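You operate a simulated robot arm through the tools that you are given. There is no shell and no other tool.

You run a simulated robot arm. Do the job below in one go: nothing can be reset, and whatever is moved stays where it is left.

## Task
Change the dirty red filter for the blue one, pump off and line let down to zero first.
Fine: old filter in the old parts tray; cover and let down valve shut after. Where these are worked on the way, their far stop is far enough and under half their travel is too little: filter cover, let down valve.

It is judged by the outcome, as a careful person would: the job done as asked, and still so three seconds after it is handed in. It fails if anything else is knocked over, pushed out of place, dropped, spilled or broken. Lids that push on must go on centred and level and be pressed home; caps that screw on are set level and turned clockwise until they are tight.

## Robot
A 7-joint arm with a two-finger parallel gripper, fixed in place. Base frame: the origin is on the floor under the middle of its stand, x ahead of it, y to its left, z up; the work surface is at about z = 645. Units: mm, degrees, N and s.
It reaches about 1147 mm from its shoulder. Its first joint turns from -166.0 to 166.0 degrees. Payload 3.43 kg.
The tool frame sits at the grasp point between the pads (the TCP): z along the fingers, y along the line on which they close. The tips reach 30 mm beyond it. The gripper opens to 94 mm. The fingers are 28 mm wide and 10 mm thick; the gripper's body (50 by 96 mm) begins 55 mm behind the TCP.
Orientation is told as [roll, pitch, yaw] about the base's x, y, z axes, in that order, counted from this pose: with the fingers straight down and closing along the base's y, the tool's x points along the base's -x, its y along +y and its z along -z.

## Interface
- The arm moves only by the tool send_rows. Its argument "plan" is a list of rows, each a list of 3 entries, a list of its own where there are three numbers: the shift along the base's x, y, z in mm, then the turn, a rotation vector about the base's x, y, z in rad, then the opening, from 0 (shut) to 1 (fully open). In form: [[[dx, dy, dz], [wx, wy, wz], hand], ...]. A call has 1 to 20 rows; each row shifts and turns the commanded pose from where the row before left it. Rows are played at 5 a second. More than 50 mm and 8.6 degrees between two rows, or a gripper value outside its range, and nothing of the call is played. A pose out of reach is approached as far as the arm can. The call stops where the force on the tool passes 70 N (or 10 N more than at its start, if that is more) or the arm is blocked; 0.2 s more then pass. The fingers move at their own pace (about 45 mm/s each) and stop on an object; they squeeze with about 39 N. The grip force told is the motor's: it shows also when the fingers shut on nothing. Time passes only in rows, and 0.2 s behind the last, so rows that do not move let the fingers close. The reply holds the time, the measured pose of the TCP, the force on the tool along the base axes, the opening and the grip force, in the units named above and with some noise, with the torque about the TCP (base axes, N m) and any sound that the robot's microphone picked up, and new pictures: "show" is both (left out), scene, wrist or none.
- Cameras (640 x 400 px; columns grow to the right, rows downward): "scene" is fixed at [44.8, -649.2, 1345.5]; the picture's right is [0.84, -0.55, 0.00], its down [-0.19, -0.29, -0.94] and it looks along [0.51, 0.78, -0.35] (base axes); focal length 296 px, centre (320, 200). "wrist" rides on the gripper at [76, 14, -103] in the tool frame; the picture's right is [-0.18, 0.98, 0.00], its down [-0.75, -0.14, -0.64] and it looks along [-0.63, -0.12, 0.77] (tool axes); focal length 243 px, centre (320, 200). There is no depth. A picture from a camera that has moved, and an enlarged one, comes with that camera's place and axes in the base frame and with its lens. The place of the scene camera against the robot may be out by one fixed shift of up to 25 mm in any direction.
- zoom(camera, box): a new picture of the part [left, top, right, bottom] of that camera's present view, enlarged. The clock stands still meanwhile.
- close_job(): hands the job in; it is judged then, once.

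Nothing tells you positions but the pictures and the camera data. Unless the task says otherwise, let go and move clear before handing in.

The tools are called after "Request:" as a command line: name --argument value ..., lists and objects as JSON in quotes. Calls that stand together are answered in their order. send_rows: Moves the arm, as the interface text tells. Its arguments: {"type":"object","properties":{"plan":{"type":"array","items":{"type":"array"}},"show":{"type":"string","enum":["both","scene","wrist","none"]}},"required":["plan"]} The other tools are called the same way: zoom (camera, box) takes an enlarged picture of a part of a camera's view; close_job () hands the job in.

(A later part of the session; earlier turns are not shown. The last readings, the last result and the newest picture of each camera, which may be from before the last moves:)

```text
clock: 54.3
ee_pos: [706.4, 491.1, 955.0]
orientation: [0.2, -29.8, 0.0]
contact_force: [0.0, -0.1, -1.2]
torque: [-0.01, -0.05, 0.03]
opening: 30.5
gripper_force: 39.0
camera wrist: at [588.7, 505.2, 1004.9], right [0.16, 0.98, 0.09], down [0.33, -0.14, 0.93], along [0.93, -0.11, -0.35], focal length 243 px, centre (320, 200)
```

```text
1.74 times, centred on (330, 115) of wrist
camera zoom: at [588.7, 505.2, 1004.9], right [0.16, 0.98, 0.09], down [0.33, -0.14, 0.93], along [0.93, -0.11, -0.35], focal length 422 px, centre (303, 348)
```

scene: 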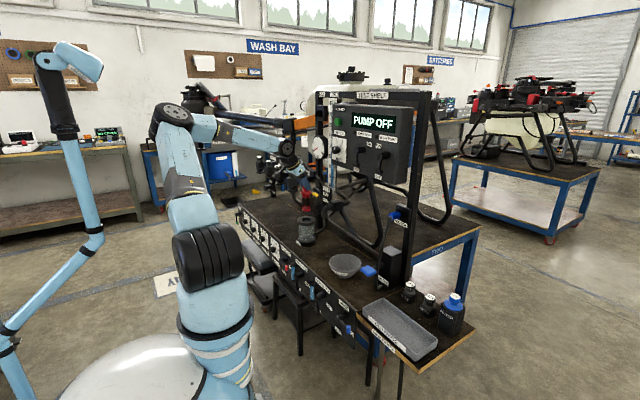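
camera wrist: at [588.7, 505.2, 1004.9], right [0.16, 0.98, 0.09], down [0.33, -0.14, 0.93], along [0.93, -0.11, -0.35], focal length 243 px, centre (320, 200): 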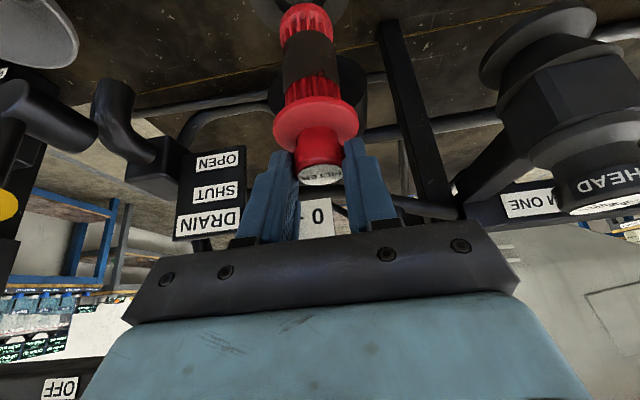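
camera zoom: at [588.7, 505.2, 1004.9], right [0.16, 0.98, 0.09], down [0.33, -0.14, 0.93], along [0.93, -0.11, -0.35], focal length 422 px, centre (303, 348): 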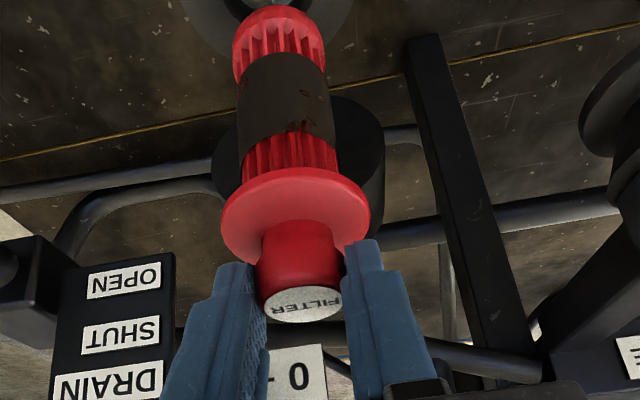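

The filter is fully out and hangs straight. I'll carry it up and back, then across to the old parts tray (centre about (661, −161)) at a height that clears everything.

Request:
send_rows --plan '[[[-15, 0, 38], [0, 0, 0], 0], [[-20, 0, 40], [0, 0, 0], 0], [[-20, -5, 40], [0, 0, 0], 0], [[-10, -20, 25], [0, 0, 0], 0], [[0, -38, 5], [0, 0, 0], 0], [[0, -40, 0], [0, 0, 0], 0], [[0, -40, 0], [0, 0, 0], 0], [[0, -40, 0], [0, 0, 0], 0], [[0, -40, 0], [0, 0, 0], 0], [[0, -40, 0], [0, 0, 0], 0], [[0, -40, 0], [0, 0, 0], 0], [[0, -40, 0], [0, 0, 0], 0]]'

```text
clock: 56.9
ee_pos: [639.4, 147.5, 1102.6]
orientation: [0.2, -29.9, 0.2]
contact_force: [-0.8, 0.4, -1.3]
torque: [-0.04, 0.03, -0.02]
opening: 30.7
gripper_force: 39.1
camera wrist: at [522.8, 162.3, 1152.1], right [0.16, 0.98, 0.09], down [0.33, -0.14, 0.93], along [0.93, -0.11, -0.35], focal length 243 px, centre (320, 200)
```

scene: 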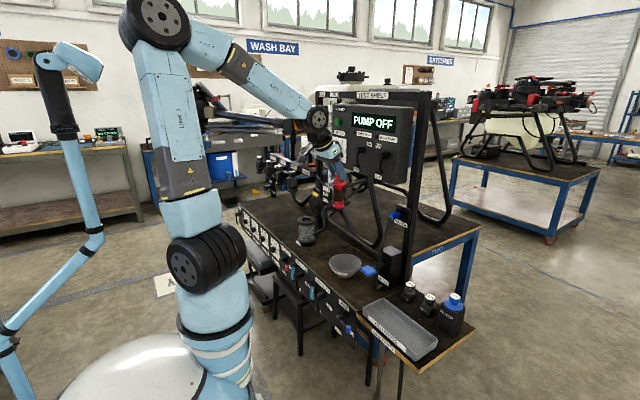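
wrist: 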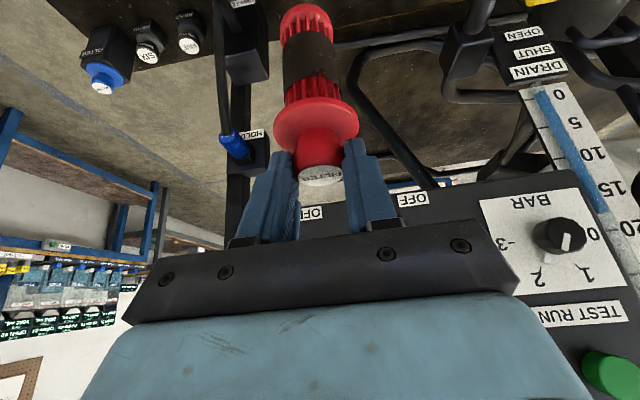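

The transfer is going well and the filter is firmly held. I'll continue to above the tray and stop there for a look.

Request:
send_rows --plan '[[[0, -40, 0], [0, 0, 0], 0], [[0, -40, 0], [0, 0, 0], 0], [[0, -40, 0], [0, 0, 0], 0], [[0, -40, 0], [0, 0, 0], 0], [[2, -40, 0], [0, 0, 0], 0], [[2, -40, 0], [0, 0, 0], 0], [[3, -40, -20], [0, 0, 0], 0], [[3, -28, -40], [0, 0, 0], 0], [[2, 0, -45], [0, 0, 0], 0], [[0, 0, -45], [0, 0, 0], 0]]'

Request:
zoom --camera "scene" --box '[340, 200, 500, 370]'

Request:
zoom --camera "wrist" --box '[180, 0, 460, 200]'

```text
clock: 59.1
ee_pos: [653.0, -160.4, 950.4]
orientation: [0.2, -29.9, 0.1]
contact_force: [-0.2, 1.0, -0.4]
torque: [-0.06, 0.0, -0.05]
opening: 30.4
gripper_force: 38.6
camera wrist: at [535.2, -145.5, 1000.6], right [0.16, 0.98, 0.09], down [0.33, -0.14, 0.93], along [0.93, -0.11, -0.35], focal length 243 px, centre (320, 200)
```

scene: 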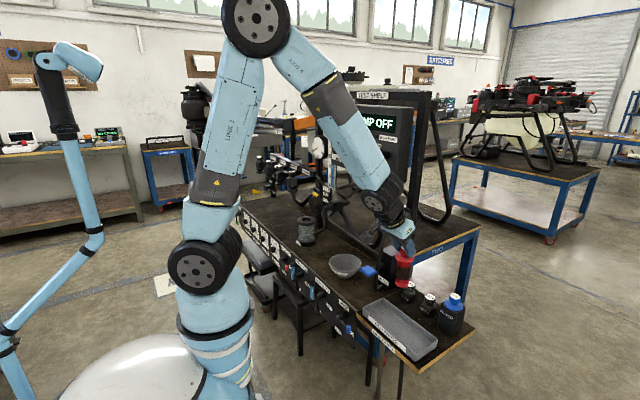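
wrist: 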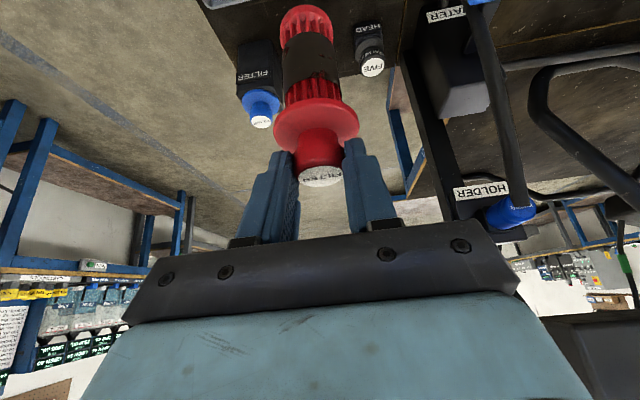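

```text
2.35 times, centred on (420, 285) of scene
camera zoom: at [44.8, -649.2, 1345.5], right [0.84, -0.55, 0.0], down [-0.19, -0.29, -0.94], along [0.51, 0.78, -0.35], focal length 695 px, centre (85, 0)
```

zoom: 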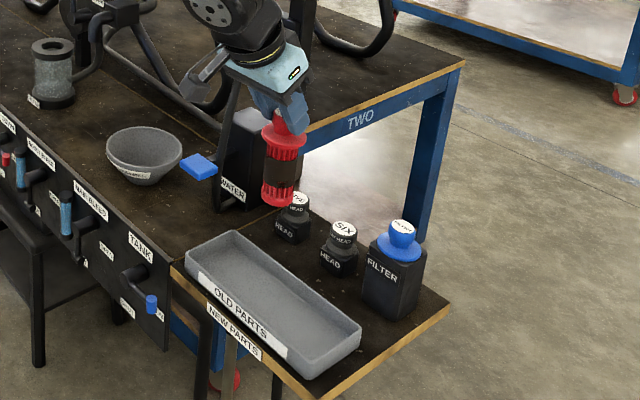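

```text
2.00 times, centred on (320, 100) of wrist
camera zoom: at [535.2, -145.5, 1000.6], right [0.16, 0.98, 0.09], down [0.33, -0.14, 0.93], along [0.93, -0.11, -0.35], focal length 485 px, centre (320, 400)
```

zoom: 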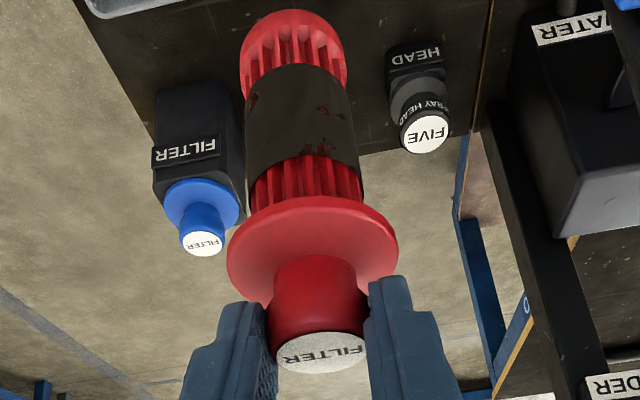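

The filter hangs right over the tray's middle. I'll lower it until its foot is just above the tray floor and check.

Request:
send_rows --plan '[[[0, 0, -40], [0, 0, 0], 0], [[0, 0, -40], [0, 0, 0], 0], [[0, 0, -30], [0, 0, 0], 0], [[0, 0, -20], [0, 0, 0], 0], [[0, 0, 0], [0, 0, 0], 0]]'

Request:
zoom --camera "scene" --box '[350, 250, 470, 370]'

Request:
zoom --camera "wrist" --box '[180, 0, 460, 200]'

```text
clock: 60.3
ee_pos: [652.7, -160.4, 821.6]
orientation: [0.2, -30.0, 0.2]
contact_force: [0.6, 0.3, -0.8]
torque: [-0.02, -0.03, 0.01]
opening: 30.4
gripper_force: 39.1
camera wrist: at [535.6, -145.7, 872.0], right [0.16, 0.98, 0.09], down [0.33, -0.14, 0.93], along [0.93, -0.11, -0.35], focal length 243 px, centre (320, 200)
```

scene: 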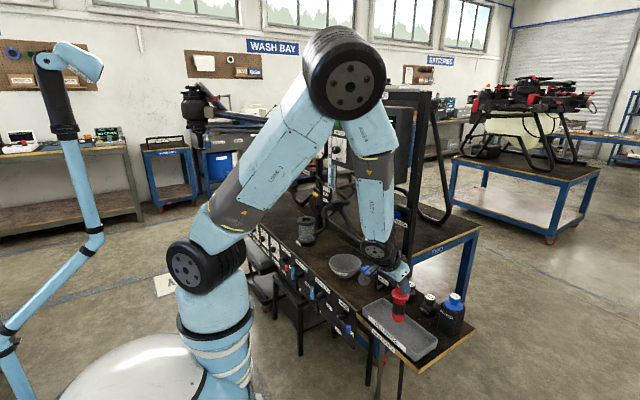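
wrist: 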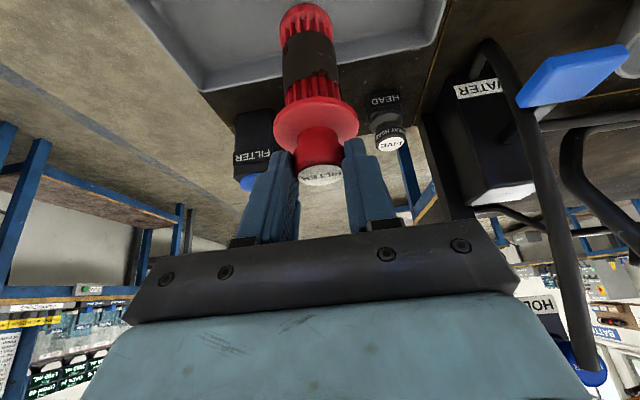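

```text
3.33 times, centred on (410, 310) of scene
camera zoom: at [44.8, -649.2, 1345.5], right [0.84, -0.55, 0.0], down [-0.19, -0.29, -0.94], along [0.51, 0.78, -0.35], focal length 985 px, centre (20, -167)
```

zoom: 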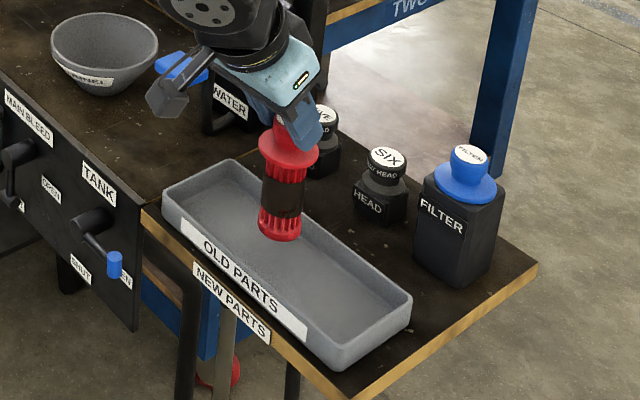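

```text
2.00 times, centred on (320, 100) of wrist
camera zoom: at [535.6, -145.7, 872.0], right [0.16, 0.98, 0.09], down [0.33, -0.14, 0.93], along [0.93, -0.11, -0.35], focal length 485 px, centre (320, 400)
```

zoom: 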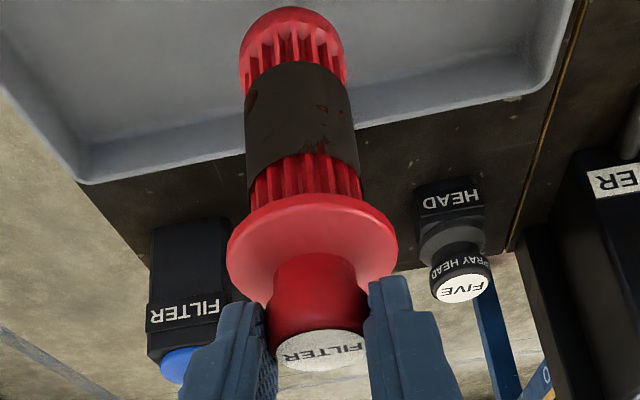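

The foot is about 15 mm above the tray floor. I'll set it down in small steps until it touches.

Request:
send_rows --plan '[[[0, 0, -5], [0, 0, 0], 0], [[0, 0, -4], [0, 0, 0], 0], [[0, 0, -3], [0, 0, 0], 0]]' --show "none"

Request:
zoom --camera "scene" --box '[370, 270, 430, 330]'

```text
clock: 61.1
ee_pos: [652.6, -160.6, 809.9]
orientation: [0.1, -29.8, 0.0]
contact_force: [0.6, -0.2, -0.8]
torque: [0.02, 0.01, 0.02]
opening: 30.5
gripper_force: 39.2
```

```text
6.67 times, centred on (400, 300) of scene
camera zoom: at [44.8, -649.2, 1345.5], right [0.84, -0.55, 0.0], down [-0.19, -0.29, -0.94], along [0.51, 0.78, -0.35], focal length 1970 px, centre (-213, -467)
```

zoom: 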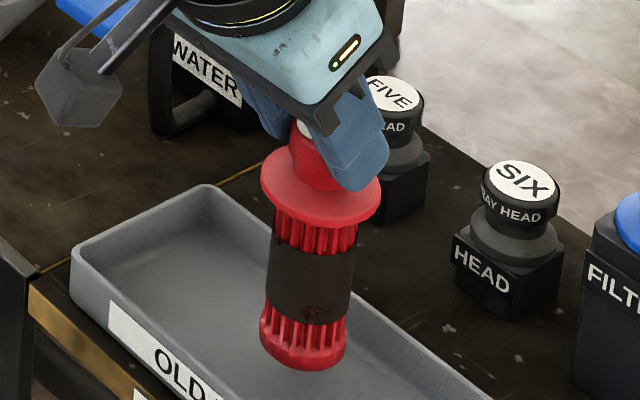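

Request:
send_rows --plan '[[[0, 0, -2], [0, 0, 0], 0], [[0, 0, -2], [0, 0, 0], 0]]' --show "none"

Request:
send_rows --plan '[[[0, 0, -1.5], [0, 0, 0], 0]]' --show "none"

Request:
send_rows --plan '[[[0, 0, -1.5], [0, 0, 0], 0]]' --show "none"

Request:
zoom --camera "scene" --box '[370, 270, 430, 330]'

```text
clock: 61.7
ee_pos: [651.8, -159.7, 807.3]
orientation: [0.2, -29.8, 0.1]
contact_force: [-1.1, 0.0, 0.3]
torque: [-0.01, 0.06, 0.06]
opening: 30.4
gripper_force: 39.2
```

```text
clock: 62.1
ee_pos: [652.2, -159.9, 805.0]
orientation: [0.3, -29.9, 0.2]
contact_force: [-0.3, 0.5, -1.3]
torque: [0.01, 0.01, 0.02]
opening: 30.3
gripper_force: 39.4
```

```text
clock: 62.5
ee_pos: [652.6, -161.3, 803.7]
orientation: [0.2, -29.8, 0.2]
contact_force: [0.0, -0.3, -0.5]
torque: [0.02, 0.0, 0.0]
opening: 30.2
gripper_force: 38.7
```

```text
6.67 times, centred on (400, 300) of scene
camera zoom: at [44.8, -649.2, 1345.5], right [0.84, -0.55, 0.0], down [-0.19, -0.29, -0.94], along [0.51, 0.78, -0.35], focal length 1970 px, centre (-213, -467)
```

zoom: 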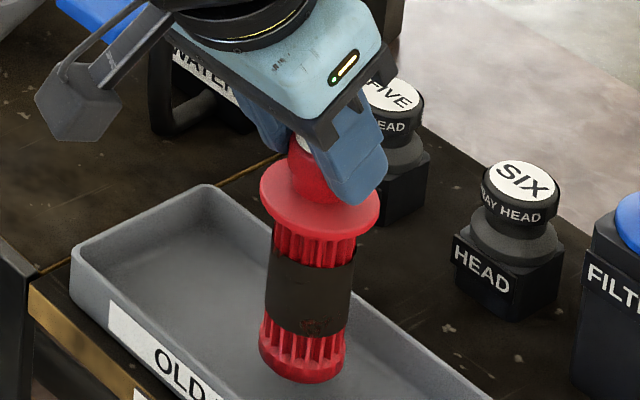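

Request:
send_rows --plan '[[[0, 0, -1.5], [0, 0, 0], 0], [[0, 0, -1.5], [0, 0, 0], 0]]' --show "none"

Request:
zoom --camera "scene" --box '[370, 290, 430, 330]'

```text
clock: 63.1
ee_pos: [652.3, -160.0, 799.9]
orientation: [0.2, -29.9, 0.0]
contact_force: [-0.1, -0.3, 0.3]
torque: [0.0, 0.07, -0.02]
opening: 30.5
gripper_force: 39.2
```

```text
10.00 times, centred on (400, 310) of scene
camera zoom: at [44.8, -649.2, 1345.5], right [0.84, -0.55, 0.0], down [-0.19, -0.29, -0.94], along [0.51, 0.78, -0.35], focal length 2955 px, centre (-480, -900)
```

zoom: 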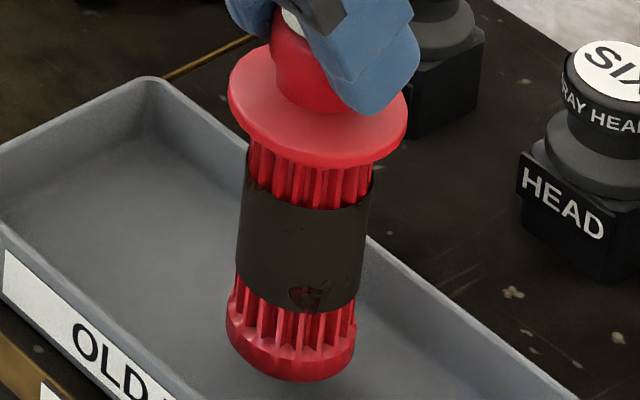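

Request:
send_rows --plan '[[[0, 0, -1.5], [0, 0, 0], 0], [[0, 0, -1.5], [0, 0, 0], 0]]' --show "none"

Request:
send_rows --plan '[[[0, 0, -1.5], [0, 0, 0], 0]]' --show "none"

```text
clock: 63.7
ee_pos: [652.8, -160.9, 797.4]
orientation: [0.3, -29.9, 0.1]
contact_force: [-0.4, -0.1, -0.1]
torque: [0.0, 0.04, -0.01]
opening: 30.2
gripper_force: 38.7
```

```text
clock: 64.1
ee_pos: [653.2, -160.3, 796.0]
orientation: [0.2, -29.9, 0.1]
contact_force: [-0.9, 0.0, -0.5]
torque: [0.0, -0.01, 0.01]
opening: 30.4
gripper_force: 39.5
```

Request:
send_rows --plan '[[[0, 0, -1.5], [0, 0, 0], 0]]' --show "none"

Request:
send_rows --plan '[[[0, 0, -1.5], [0, 0, 0], 0]]' --show "none"

Request:
zoom --camera "scene" --box '[360, 280, 440, 350]'

Request:
zoom --camera "wrist" --box '[220, 0, 420, 200]'

```text
clock: 64.5
ee_pos: [652.0, -159.9, 794.3]
orientation: [0.1, -29.8, 0.0]
contact_force: [0.6, -0.4, -1.0]
torque: [0.02, 0.01, -0.03]
opening: 30.3
gripper_force: 39.2
```

```text
clock: 64.9
ee_pos: [652.6, -159.6, 793.2]
orientation: [0.2, -29.8, 0.1]
contact_force: [-0.1, 0.8, -1.2]
torque: [0.03, 0.04, -0.02]
opening: 30.2
gripper_force: 39.3
```

```text
5.71 times, centred on (400, 315) of scene
camera zoom: at [44.8, -649.2, 1345.5], right [0.84, -0.55, 0.0], down [-0.19, -0.29, -0.94], along [0.51, 0.78, -0.35], focal length 1688 px, centre (-137, -457)
```

zoom: 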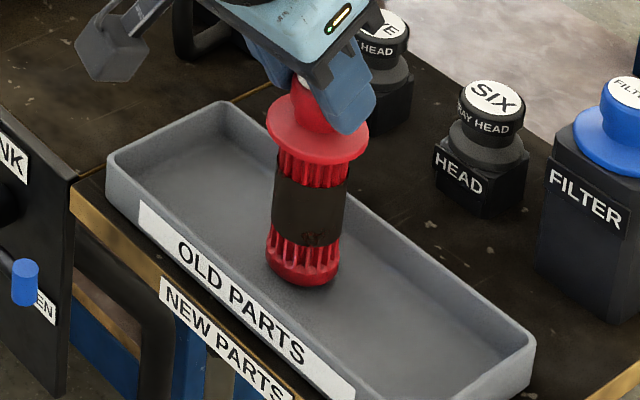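

```text
2.00 times, centred on (320, 100) of wrist
camera zoom: at [535.3, -145.8, 842.6], right [0.16, 0.98, 0.09], down [0.33, -0.14, 0.93], along [0.93, -0.11, -0.35], focal length 485 px, centre (320, 400)
```

zoom: 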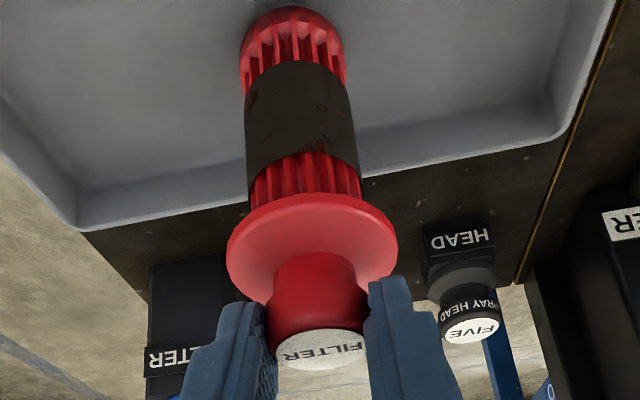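

Request:
send_rows --plan '[[[0, 0, -1.5], [0, 0, 0], 0]]' --show "none"

Request:
send_rows --plan '[[[0, 0, -1.5], [0, 0, 0], 0]]' --show "none"

Request:
send_rows --plan '[[[0, 0, -1.5], [0, 0, 0], 0]]' --show "none"

```text
clock: 65.3
ee_pos: [652.5, -161.1, 792.1]
orientation: [0.3, -29.9, 0.2]
contact_force: [-0.9, 0.4, -0.5]
torque: [0.0, 0.03, 0.01]
opening: 30.3
gripper_force: 39.1
```

```text
clock: 65.7
ee_pos: [652.8, -160.4, 789.4]
orientation: [0.2, -29.8, 0.0]
contact_force: [0.5, -1.0, 0.0]
torque: [-0.02, -0.01, -0.02]
opening: 30.4
gripper_force: 38.9
```

```text
clock: 66.1
ee_pos: [653.3, -161.0, 787.6]
orientation: [0.2, -29.9, 0.0]
contact_force: [0.3, 0.7, -0.5]
torque: [0.03, 0.0, -0.03]
opening: 30.1
gripper_force: 39.1
```

Request:
send_rows --plan '[[[0, 0, -1.5], [0, 0, 0], 0]]' --show "none"

Request:
send_rows --plan '[[[0, 0, -1.5], [0, 0, 0], 0]]' --show "none"

Request:
send_rows --plan '[[[0, 0, -1.5], [0, 0, 0], 0]]' --show "none"

Request:
zoom --camera "scene" --box '[360, 280, 440, 350]'

```text
clock: 66.5
ee_pos: [652.3, -160.2, 786.7]
orientation: [0.2, -29.8, 0.1]
contact_force: [-0.4, 0.2, 0.8]
torque: [0.02, 0.02, -0.04]
opening: 30.3
gripper_force: 38.8
```

```text
clock: 66.9
ee_pos: [652.3, -161.5, 786.0]
orientation: [0.2, -29.9, 0.0]
contact_force: [-1.7, 0.3, 8.0]
torque: [-0.01, 0.21, -0.02]
opening: 30.1
gripper_force: 39.0
```

```text
clock: 67.3
ee_pos: [653.6, -160.8, 785.1]
orientation: [0.1, -30.1, 0.2]
contact_force: [-2.3, 2.6, 29.1]
torque: [0.35, 0.08, 0.04]
opening: 30.4
gripper_force: 39.6
```

```text
5.71 times, centred on (400, 315) of scene
camera zoom: at [44.8, -649.2, 1345.5], right [0.84, -0.55, 0.0], down [-0.19, -0.29, -0.94], along [0.51, 0.78, -0.35], focal length 1688 px, centre (-137, -457)
```

zoom: 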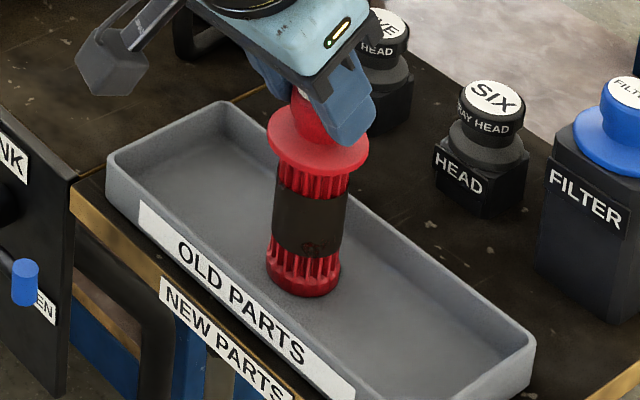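

The filter stands on the tray floor (force rose at z about 786). I'll ease the pressure, open the fingers, and pause to see that it stands.

Request:
send_rows --plan '[[[0, 0, 1.5], [0, 0, 0], 0], [[0, 0, 0], [0, 0, 0], 0.36], [[0, 0, 0], [0, 0, 0], 0.45], [[0, 0, 0], [0, 0, 0], 0.6], [[0, 0, 0], [0, 0, 0], 0.6]]'

Request:
zoom --camera "scene" --box '[360, 280, 440, 350]'

Request:
zoom --camera "wrist" --box '[220, 0, 420, 200]'

```text
clock: 68.5
ee_pos: [653.4, -160.1, 784.7]
orientation: [0.2, -29.9, 0.1]
contact_force: [-0.5, -0.7, -0.3]
torque: [-0.01, -0.04, 0.01]
opening: 56.3
gripper_force: 0.0
camera wrist: at [535.4, -146.1, 834.9], right [0.16, 0.98, 0.09], down [0.33, -0.14, 0.93], along [0.93, -0.11, -0.35], focal length 243 px, centre (320, 200)
```

scene: 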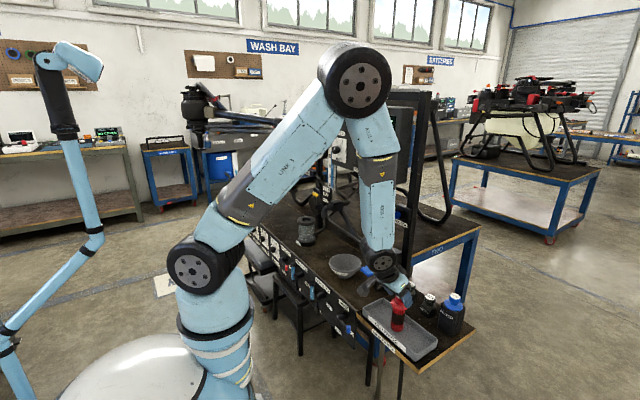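
wrist: 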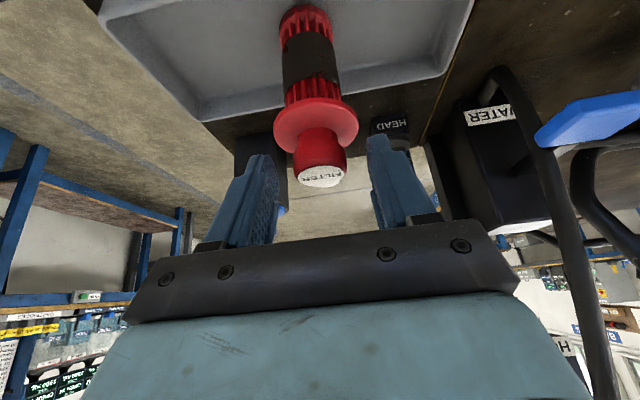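

```text
5.71 times, centred on (400, 315) of scene
camera zoom: at [44.8, -649.2, 1345.5], right [0.84, -0.55, 0.0], down [-0.19, -0.29, -0.94], along [0.51, 0.78, -0.35], focal length 1688 px, centre (-137, -457)
```

zoom: 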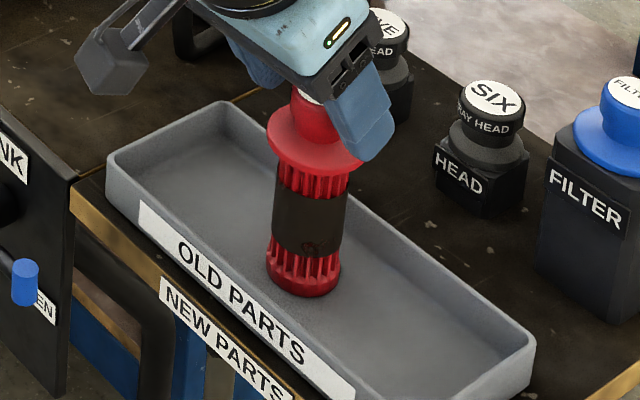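

```text
2.00 times, centred on (320, 100) of wrist
camera zoom: at [535.4, -146.1, 834.9], right [0.16, 0.98, 0.09], down [0.33, -0.14, 0.93], along [0.93, -0.11, -0.35], focal length 485 px, centre (320, 400)
```

zoom: 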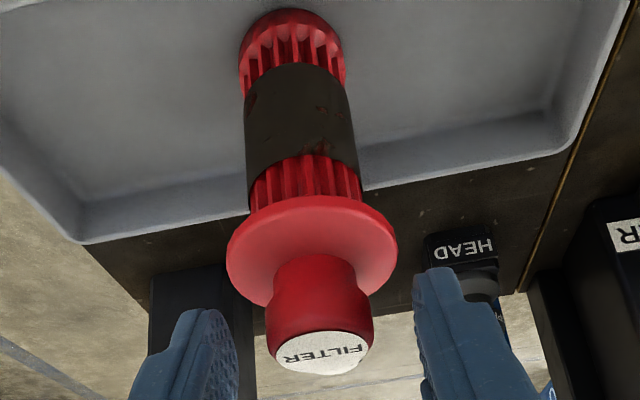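

The red filter stands by itself in the tray. I'll rise clear and go to the blue filter, whose knob top I make out at about (806, −253, 768).

Request:
send_rows --plan '[[[0, 0, 20], [0, 0, 0], 0.6], [[0, 0, 35], [0, 0, 0], 0.6], [[0, 0, 45], [0, 0, 0], 0.6], [[25, -30, 10], [0, 0, 0], 0.6], [[28, -32, 0], [0, 0, 0], 0.6], [[28, -31, -15], [0, 0, 0], 0.6], [[0, 0, -30], [0, 0, 0], 0.6]]'

Request:
zoom --camera "wrist" --box '[230, 80, 430, 230]'

Request:
zoom --camera "scene" --box '[360, 260, 480, 360]'

```text
clock: 70.1
ee_pos: [733.6, -253.8, 850.8]
orientation: [0.2, -29.9, 0.2]
contact_force: [-0.1, 0.3, 0.8]
torque: [0.0, 0.01, -0.04]
opening: 56.5
gripper_force: 0.1
camera wrist: at [616.7, -239.7, 900.5], right [0.16, 0.98, 0.09], down [0.33, -0.14, 0.93], along [0.93, -0.11, -0.35], focal length 243 px, centre (320, 200)
```

scene: 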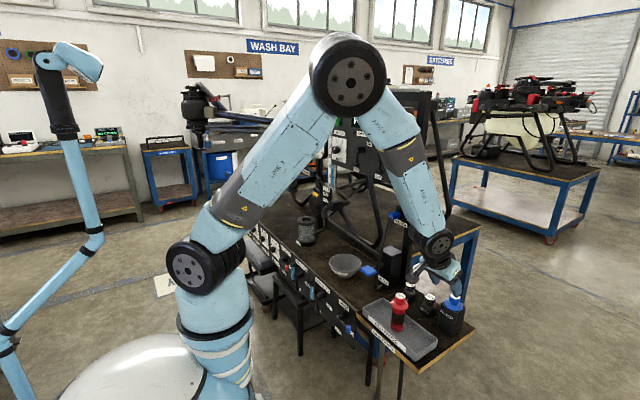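
wrist: 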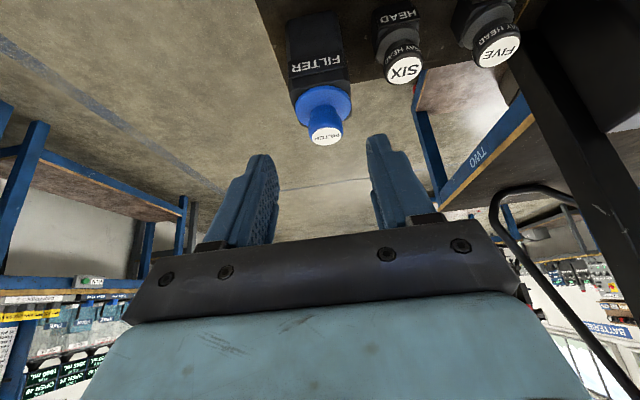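

```text
2.67 times, centred on (330, 155) of wrist
camera zoom: at [616.7, -239.7, 900.5], right [0.16, 0.98, 0.09], down [0.33, -0.14, 0.93], along [0.93, -0.11, -0.35], focal length 647 px, centre (293, 320)
```

zoom: 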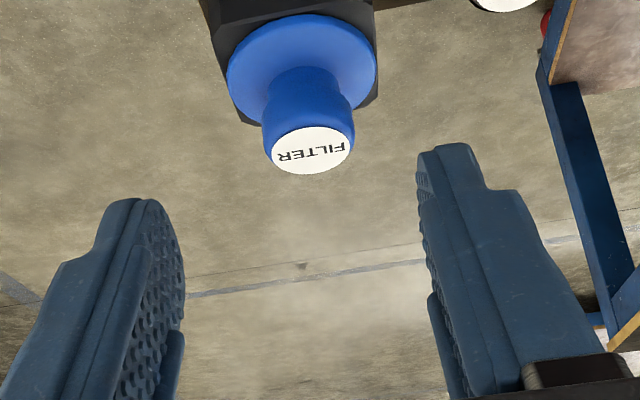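

```text
4.00 times, centred on (420, 310) of scene
camera zoom: at [44.8, -649.2, 1345.5], right [0.84, -0.55, 0.0], down [-0.19, -0.29, -0.94], along [0.51, 0.78, -0.35], focal length 1182 px, centre (-80, -240)
```

zoom: 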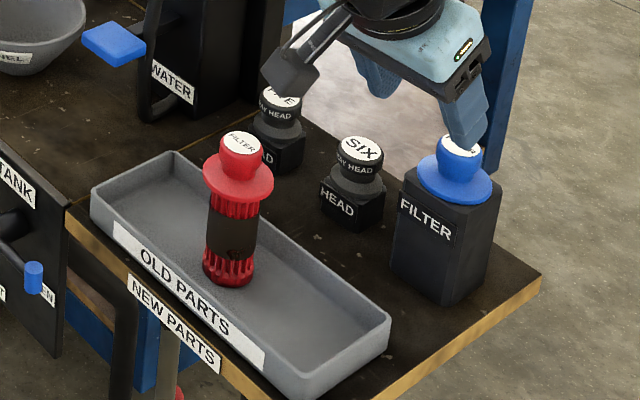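

The blue knob top is at (806.5, −252.7, 767.6). I'll approach it the same way as the red one, along the tilted axis, and grip at the same relative height.

Request:
send_rows --plan '[[[19.2, 0.4, -13], [0, 0, 0], 0.6], [[19.2, 0.4, -13.3], [0, 0, 0], 0.6], [[8.3, 0, -14.4], [0, 0, 0], 0.6], [[8.3, 0, -14.4], [0, 0, 0], 0.6], [[8.3, 0, -14.4], [0, 0, 0], 0.6], [[0, 0, 0], [0, 0, 0], 0.6]]'

Request:
zoom --camera "wrist" --box '[230, 80, 430, 230]'

Request:
zoom --camera "scene" --box '[410, 270, 490, 350]'

```text
clock: 71.5
ee_pos: [798.0, -253.7, 780.2]
orientation: [0.2, -29.8, -0.1]
contact_force: [-0.9, -0.6, 0.5]
torque: [0.04, 0.02, -0.02]
opening: 56.4
gripper_force: 0.1
camera wrist: at [680.2, -238.5, 830.8], right [0.16, 0.98, 0.09], down [0.33, -0.14, 0.93], along [0.93, -0.11, -0.35], focal length 243 px, centre (320, 200)
```

scene: 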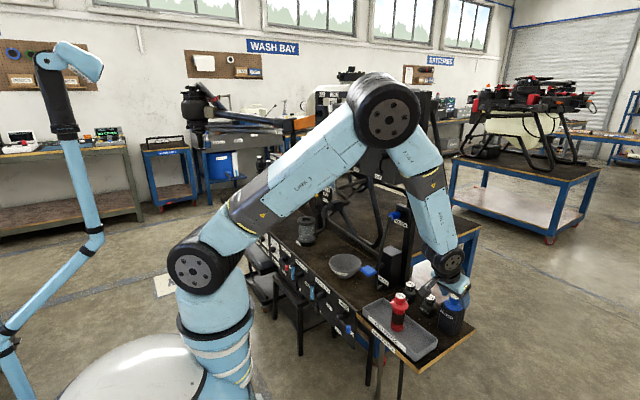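
wrist: 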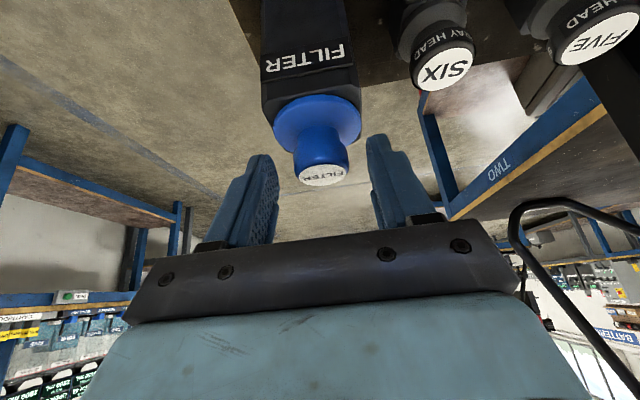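

```text
2.67 times, centred on (330, 155) of wrist
camera zoom: at [680.2, -238.5, 830.8], right [0.16, 0.98, 0.09], down [0.33, -0.14, 0.93], along [0.93, -0.11, -0.35], focal length 647 px, centre (293, 320)
```

zoom: 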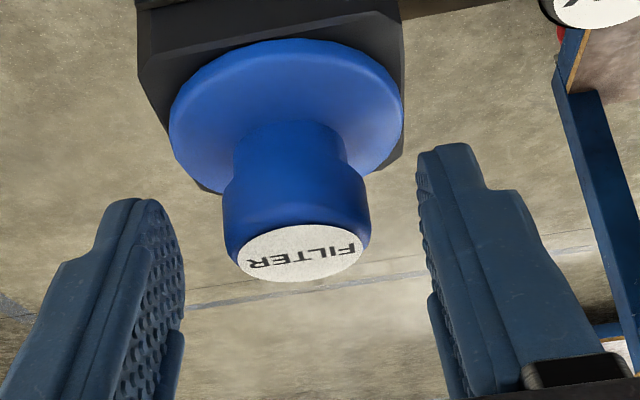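

```text
5.00 times, centred on (450, 310) of scene
camera zoom: at [44.8, -649.2, 1345.5], right [0.84, -0.55, 0.0], down [-0.19, -0.29, -0.94], along [0.51, 0.78, -0.35], focal length 1477 px, centre (-330, -350)
```

zoom: 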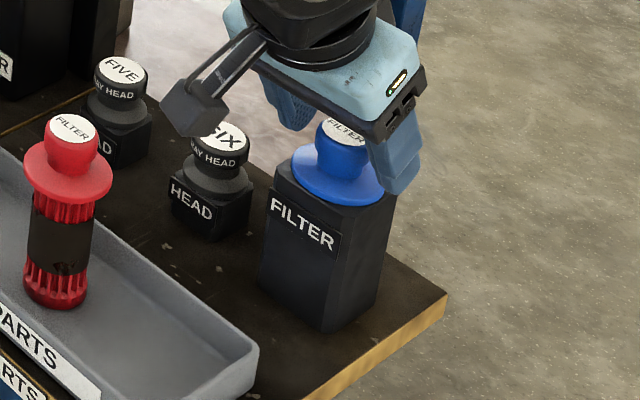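

The view matches the grip I used on the red knob. Closing on the blue knob now.

Request:
send_rows --plan '[[[0, 0, 0], [0, 0, 0], 0.3], [[0, 0, 0], [0, 0, 0], 0], [[0, 0, 0], [0, 0, 0], 0], [[0, 0, 0], [0, 0, 0], 0], [[0, 0, 0], [0, 0, 0], 0]]' --show "wrist"

Request:
zoom --camera "wrist" --box '[230, 80, 430, 230]'

```text
clock: 72.7
ee_pos: [797.1, -252.6, 780.7]
orientation: [0.3, -29.9, 0.2]
contact_force: [1.0, -0.3, 0.2]
torque: [-0.07, -0.02, 0.01]
opening: 30.5
gripper_force: 39.1
camera wrist: at [680.2, -238.4, 830.9], right [0.16, 0.98, 0.09], down [0.33, -0.14, 0.93], along [0.93, -0.11, -0.35], focal length 243 px, centre (320, 200)
```

wrist: 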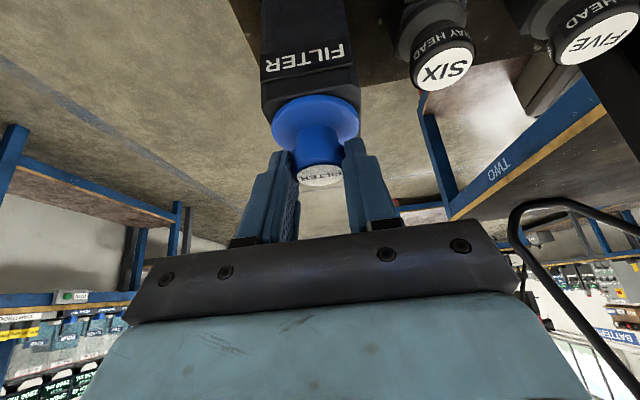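

```text
2.67 times, centred on (330, 155) of wrist
camera zoom: at [680.2, -238.4, 830.9], right [0.16, 0.98, 0.09], down [0.33, -0.14, 0.93], along [0.93, -0.11, -0.35], focal length 647 px, centre (293, 320)
```

zoom: 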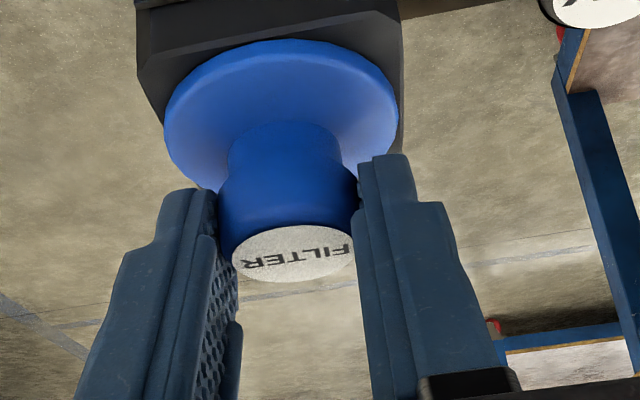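

Gripped (30.5 mm, 39 N). I'll lift it straight out of its holder.

Request:
send_rows --plan '[[[0, 0, 8], [0, 0, 0], 0], [[0, 0, 12], [0, 0, 0], 0], [[0, 0, 15], [0, 0, 0], 0], [[0, 0, 18], [0, 0, 0], 0], [[0, 0, 20], [0, 0, 0], 0], [[0, 0, 25], [0, 0, 0], 0], [[0, 0, 25], [0, 0, 0], 0]]'

Request:
zoom --camera "scene" --box '[390, 230, 490, 340]'

Request:
zoom --camera "wrist" --box '[230, 0, 430, 230]'

```text
clock: 74.3
ee_pos: [797.8, -251.4, 903.6]
orientation: [0.2, -29.9, 0.1]
contact_force: [-0.2, -0.6, -0.9]
torque: [0.0, 0.06, -0.04]
opening: 30.7
gripper_force: 39.1
camera wrist: at [679.8, -237.8, 953.9], right [0.16, 0.98, 0.09], down [0.33, -0.14, 0.93], along [0.93, -0.11, -0.35], focal length 243 px, centre (320, 200)
```

scene: 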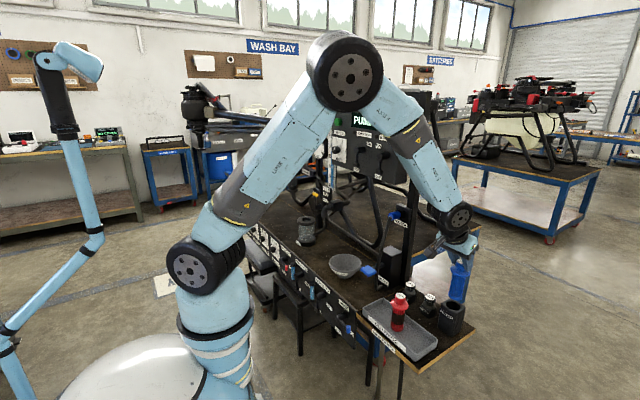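
wrist: 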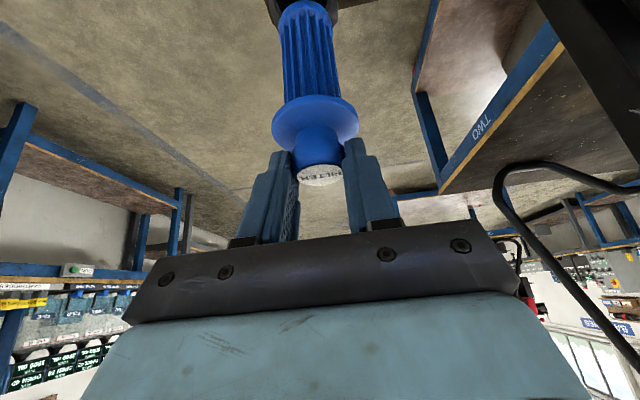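

```text
3.64 times, centred on (440, 285) of scene
camera zoom: at [44.8, -649.2, 1345.5], right [0.84, -0.55, 0.0], down [-0.19, -0.29, -0.94], along [0.51, 0.78, -0.35], focal length 1074 px, centre (-116, -109)
```

zoom: 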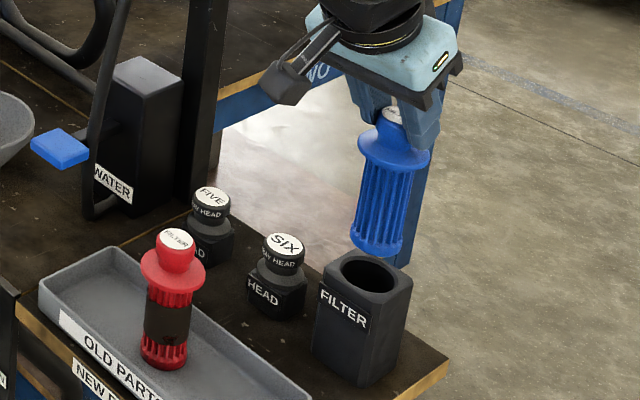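

```text
1.74 times, centred on (330, 115) of wrist
camera zoom: at [679.8, -237.8, 953.9], right [0.16, 0.98, 0.09], down [0.33, -0.14, 0.93], along [0.93, -0.11, -0.35], focal length 422 px, centre (303, 348)
```

zoom: 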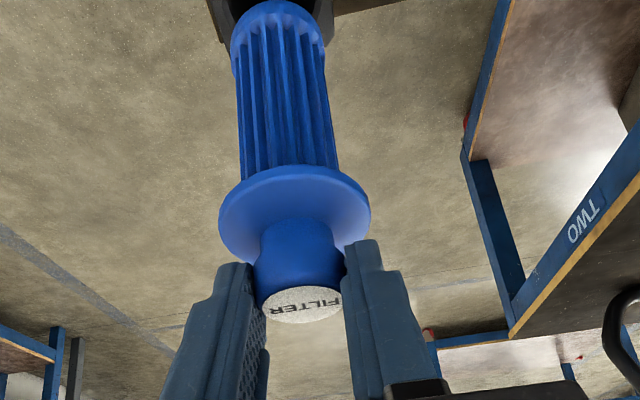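

The clean blue filter is out of its holder and held just like the red one was. I'll carry it back along the same high route towards the filter housing.

Request:
send_rows --plan '[[[-25, 10, 35], [0, 0, 0], 0], [[-30, 15, 35], [0, 0, 0], 0], [[-32, 20, 30], [0, 0, 0], 0], [[-32, 25, 25], [0, 0, 0], 0], [[-20, 35, 25], [0, 0, 0], 0], [[-10, 40, 25], [0, 0, 0], 0], [[-8, 40, 20], [0, 0, 0], 0], [[0, 40, 0], [0, 0, 0], 0], [[0, 40, 0], [0, 0, 0], 0], [[0, 40, 0], [0, 0, 0], 0], [[0, 40, 0], [0, 0, 0], 0], [[0, 40, 0], [0, 0, 0], 0], [[0, 40, 0], [0, 0, 0], 0], [[0, 40, 0], [0, 0, 0], 0], [[0, 40, 0], [0, 0, 0], 0], [[0, 40, 0], [0, 0, 0], 0], [[0, 40, 0], [0, 0, 0], 0], [[0, 40, 0], [0, 0, 0], 0], [[0, 40, 0], [0, 0, 0], 0], [[0, 40, 0], [0, 0, 0], 0]]'

```text
clock: 78.5
ee_pos: [640.1, 450.7, 1098.8]
orientation: [0.1, -30.0, 0.0]
contact_force: [0.1, -0.2, 0.1]
torque: [0.01, 0.02, 0.0]
opening: 30.1
gripper_force: 38.5
camera wrist: at [523.7, 466.6, 1148.9], right [0.16, 0.98, 0.1], down [0.33, -0.14, 0.93], along [0.93, -0.12, -0.35], focal length 243 px, centre (320, 200)
```

scene: 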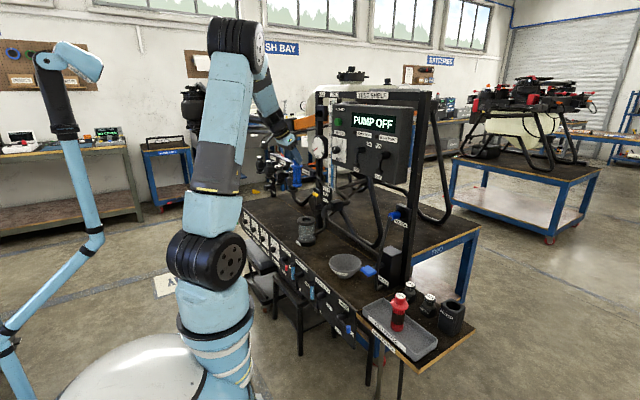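
wrist: 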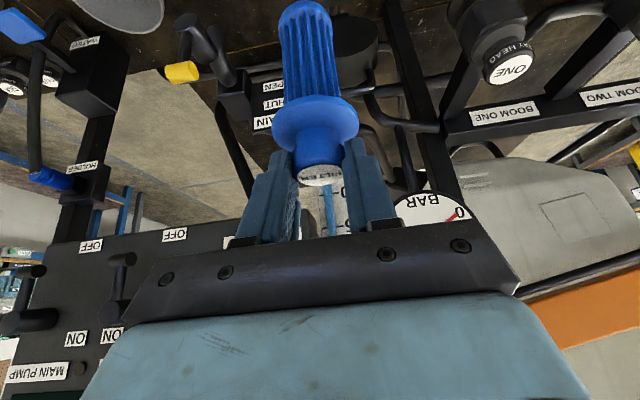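

Nearly there, with the cover still open. I'll come down over the bowl to where I lifted the red filter out, and check alignment.

Request:
send_rows --plan '[[[0, 40, 0], [0, 0, 0], 0], [[15, 0.3, -40], [0, 0, 0], 0], [[20, 0, -38], [0, 0, 0], 0], [[20, 0, -36], [0, 0, 0], 0], [[11, 0, -20], [0, 0, 0], 0], [[0, 0, 0], [0, 0, 0], 0]]'

Request:
zoom --camera "scene" --box '[280, 170, 350, 250]'

Request:
zoom --camera "wrist" --box '[230, 0, 430, 230]'

```text
clock: 79.9
ee_pos: [706.6, 492.8, 964.4]
orientation: [0.1, -29.9, 0.1]
contact_force: [0.2, -0.9, -0.4]
torque: [0.01, -0.01, 0.0]
opening: 30.4
gripper_force: 38.9
camera wrist: at [589.2, 507.1, 1014.1], right [0.16, 0.98, 0.09], down [0.33, -0.14, 0.93], along [0.93, -0.11, -0.35], focal length 243 px, centre (320, 200)
```

scene: 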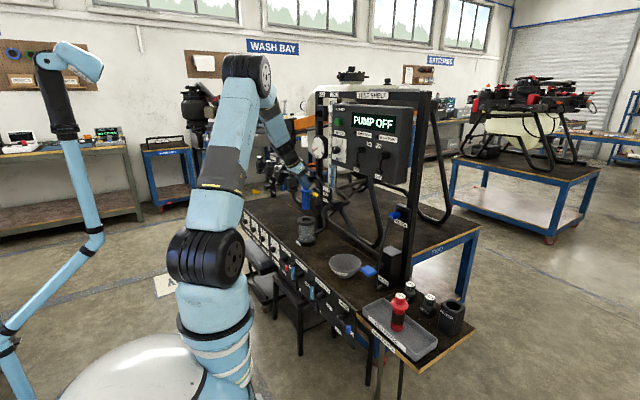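
wrist: 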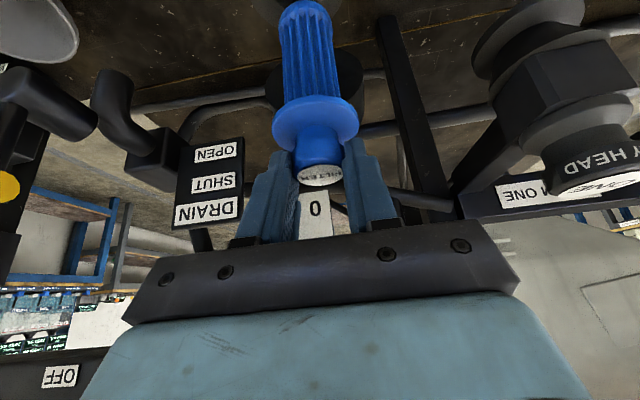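

```text
5.00 times, centred on (315, 210) of scene
camera zoom: at [44.8, -649.2, 1345.5], right [0.84, -0.55, 0.0], down [-0.19, -0.29, -0.94], along [0.51, 0.78, -0.35], focal length 1477 px, centre (345, 150)
```

zoom: 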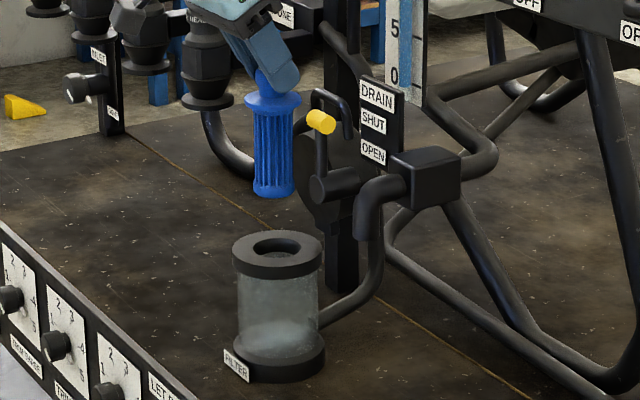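

```text
1.74 times, centred on (330, 115) of wrist
camera zoom: at [589.2, 507.1, 1014.1], right [0.16, 0.98, 0.09], down [0.33, -0.14, 0.93], along [0.93, -0.11, -0.35], focal length 422 px, centre (303, 348)
```

zoom: 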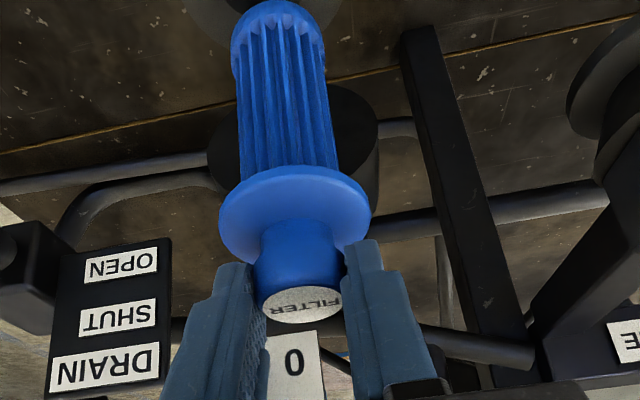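

The blue filter hangs over the bowl; compared with the camera place when the red came out, I'm about 1.5 mm off in y and 0.8 mm in x. I'll correct that and go down to just above the opening.

Request:
send_rows --plan '[[[-0.8, -1.4, -15], [0, 0, 0], 0], [[0, 0, -18], [0, 0, 0], 0], [[0, 0, -14], [0, 0, 0], 0], [[0, 0, 0], [0, 0, 0], 0]]'

Request:
zoom --camera "scene" --box '[285, 190, 335, 240]'

Request:
zoom --camera "wrist" --box '[250, 0, 410, 150]'

```text
clock: 80.9
ee_pos: [705.3, 491.2, 916.6]
orientation: [0.1, -29.9, 0.0]
contact_force: [-0.7, 0.5, -0.3]
torque: [-0.02, 0.01, 0.02]
opening: 30.0
gripper_force: 39.1
camera wrist: at [588.0, 505.5, 966.9], right [0.16, 0.98, 0.09], down [0.33, -0.14, 0.93], along [0.93, -0.11, -0.35], focal length 243 px, centre (320, 200)
```

scene: 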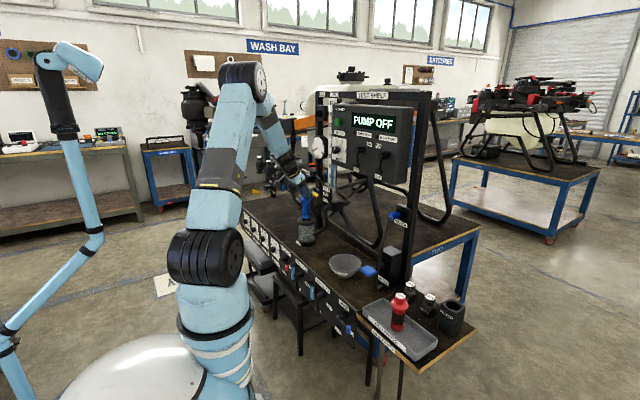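
wrist: 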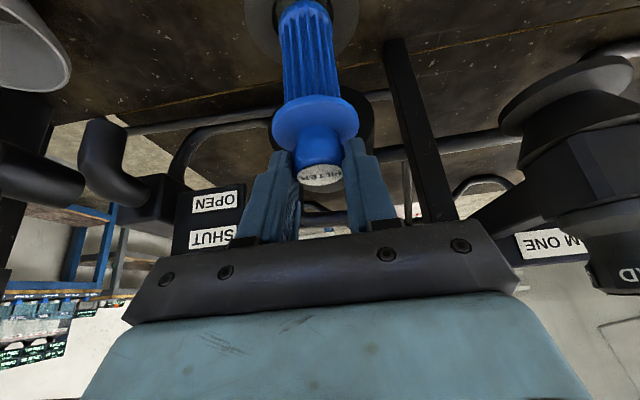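

```text
8.00 times, centred on (310, 215) of scene
camera zoom: at [44.8, -649.2, 1345.5], right [0.84, -0.55, 0.0], down [-0.19, -0.29, -0.94], along [0.51, 0.78, -0.35], focal length 2364 px, centre (400, 80)
```

zoom: 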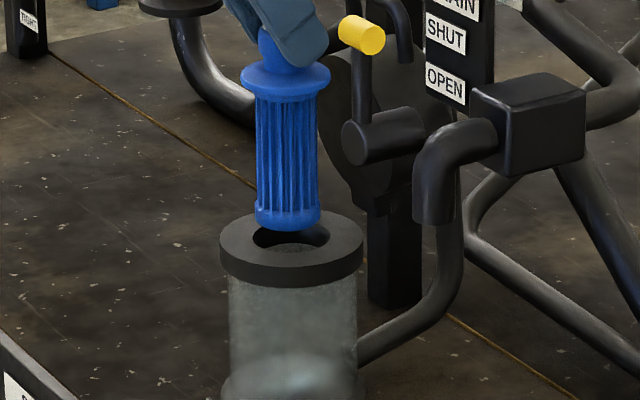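

```text
2.67 times, centred on (330, 75) of wrist
camera zoom: at [588.0, 505.5, 966.9], right [0.16, 0.98, 0.09], down [0.33, -0.14, 0.93], along [0.93, -0.11, -0.35], focal length 647 px, centre (293, 533)
```

zoom: 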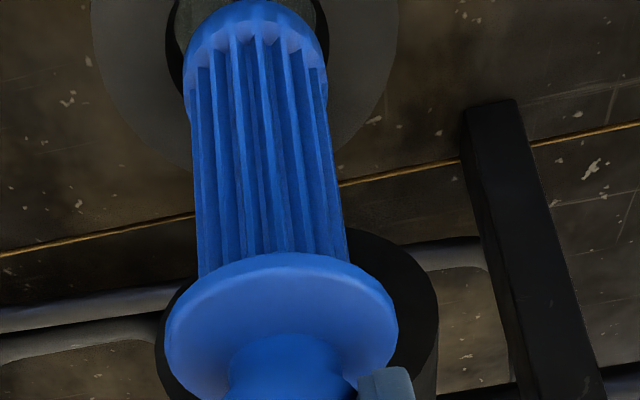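

Request:
zoom --camera "wrist" --box '[270, 0, 370, 50]'

Request:
zoom --camera "scene" --box '[297, 205, 325, 228]'

```text
6.40 times, centred on (320, 25) of wrist
camera zoom: at [588.0, 505.5, 966.9], right [0.16, 0.98, 0.09], down [0.33, -0.14, 0.93], along [0.93, -0.11, -0.35], focal length 1553 px, centre (320, 1320)
```

zoom: 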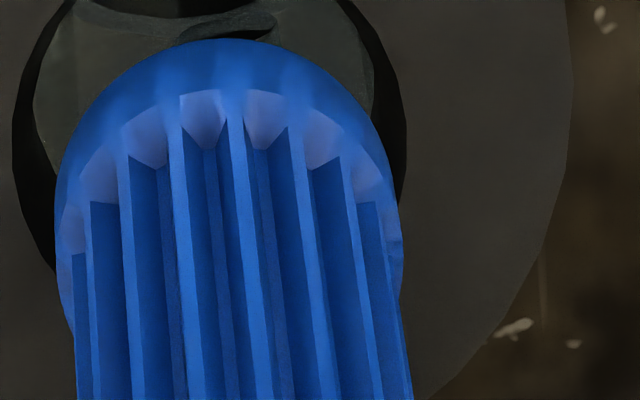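

```text
16.00 times, centred on (311, 216) of scene
camera zoom: at [44.8, -649.2, 1345.5], right [0.84, -0.55, 0.0], down [-0.19, -0.29, -0.94], along [0.51, 0.78, -0.35], focal length 4728 px, centre (464, -64)
```

zoom: 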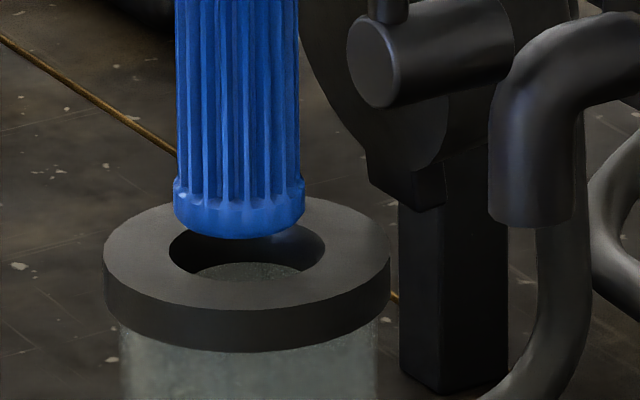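

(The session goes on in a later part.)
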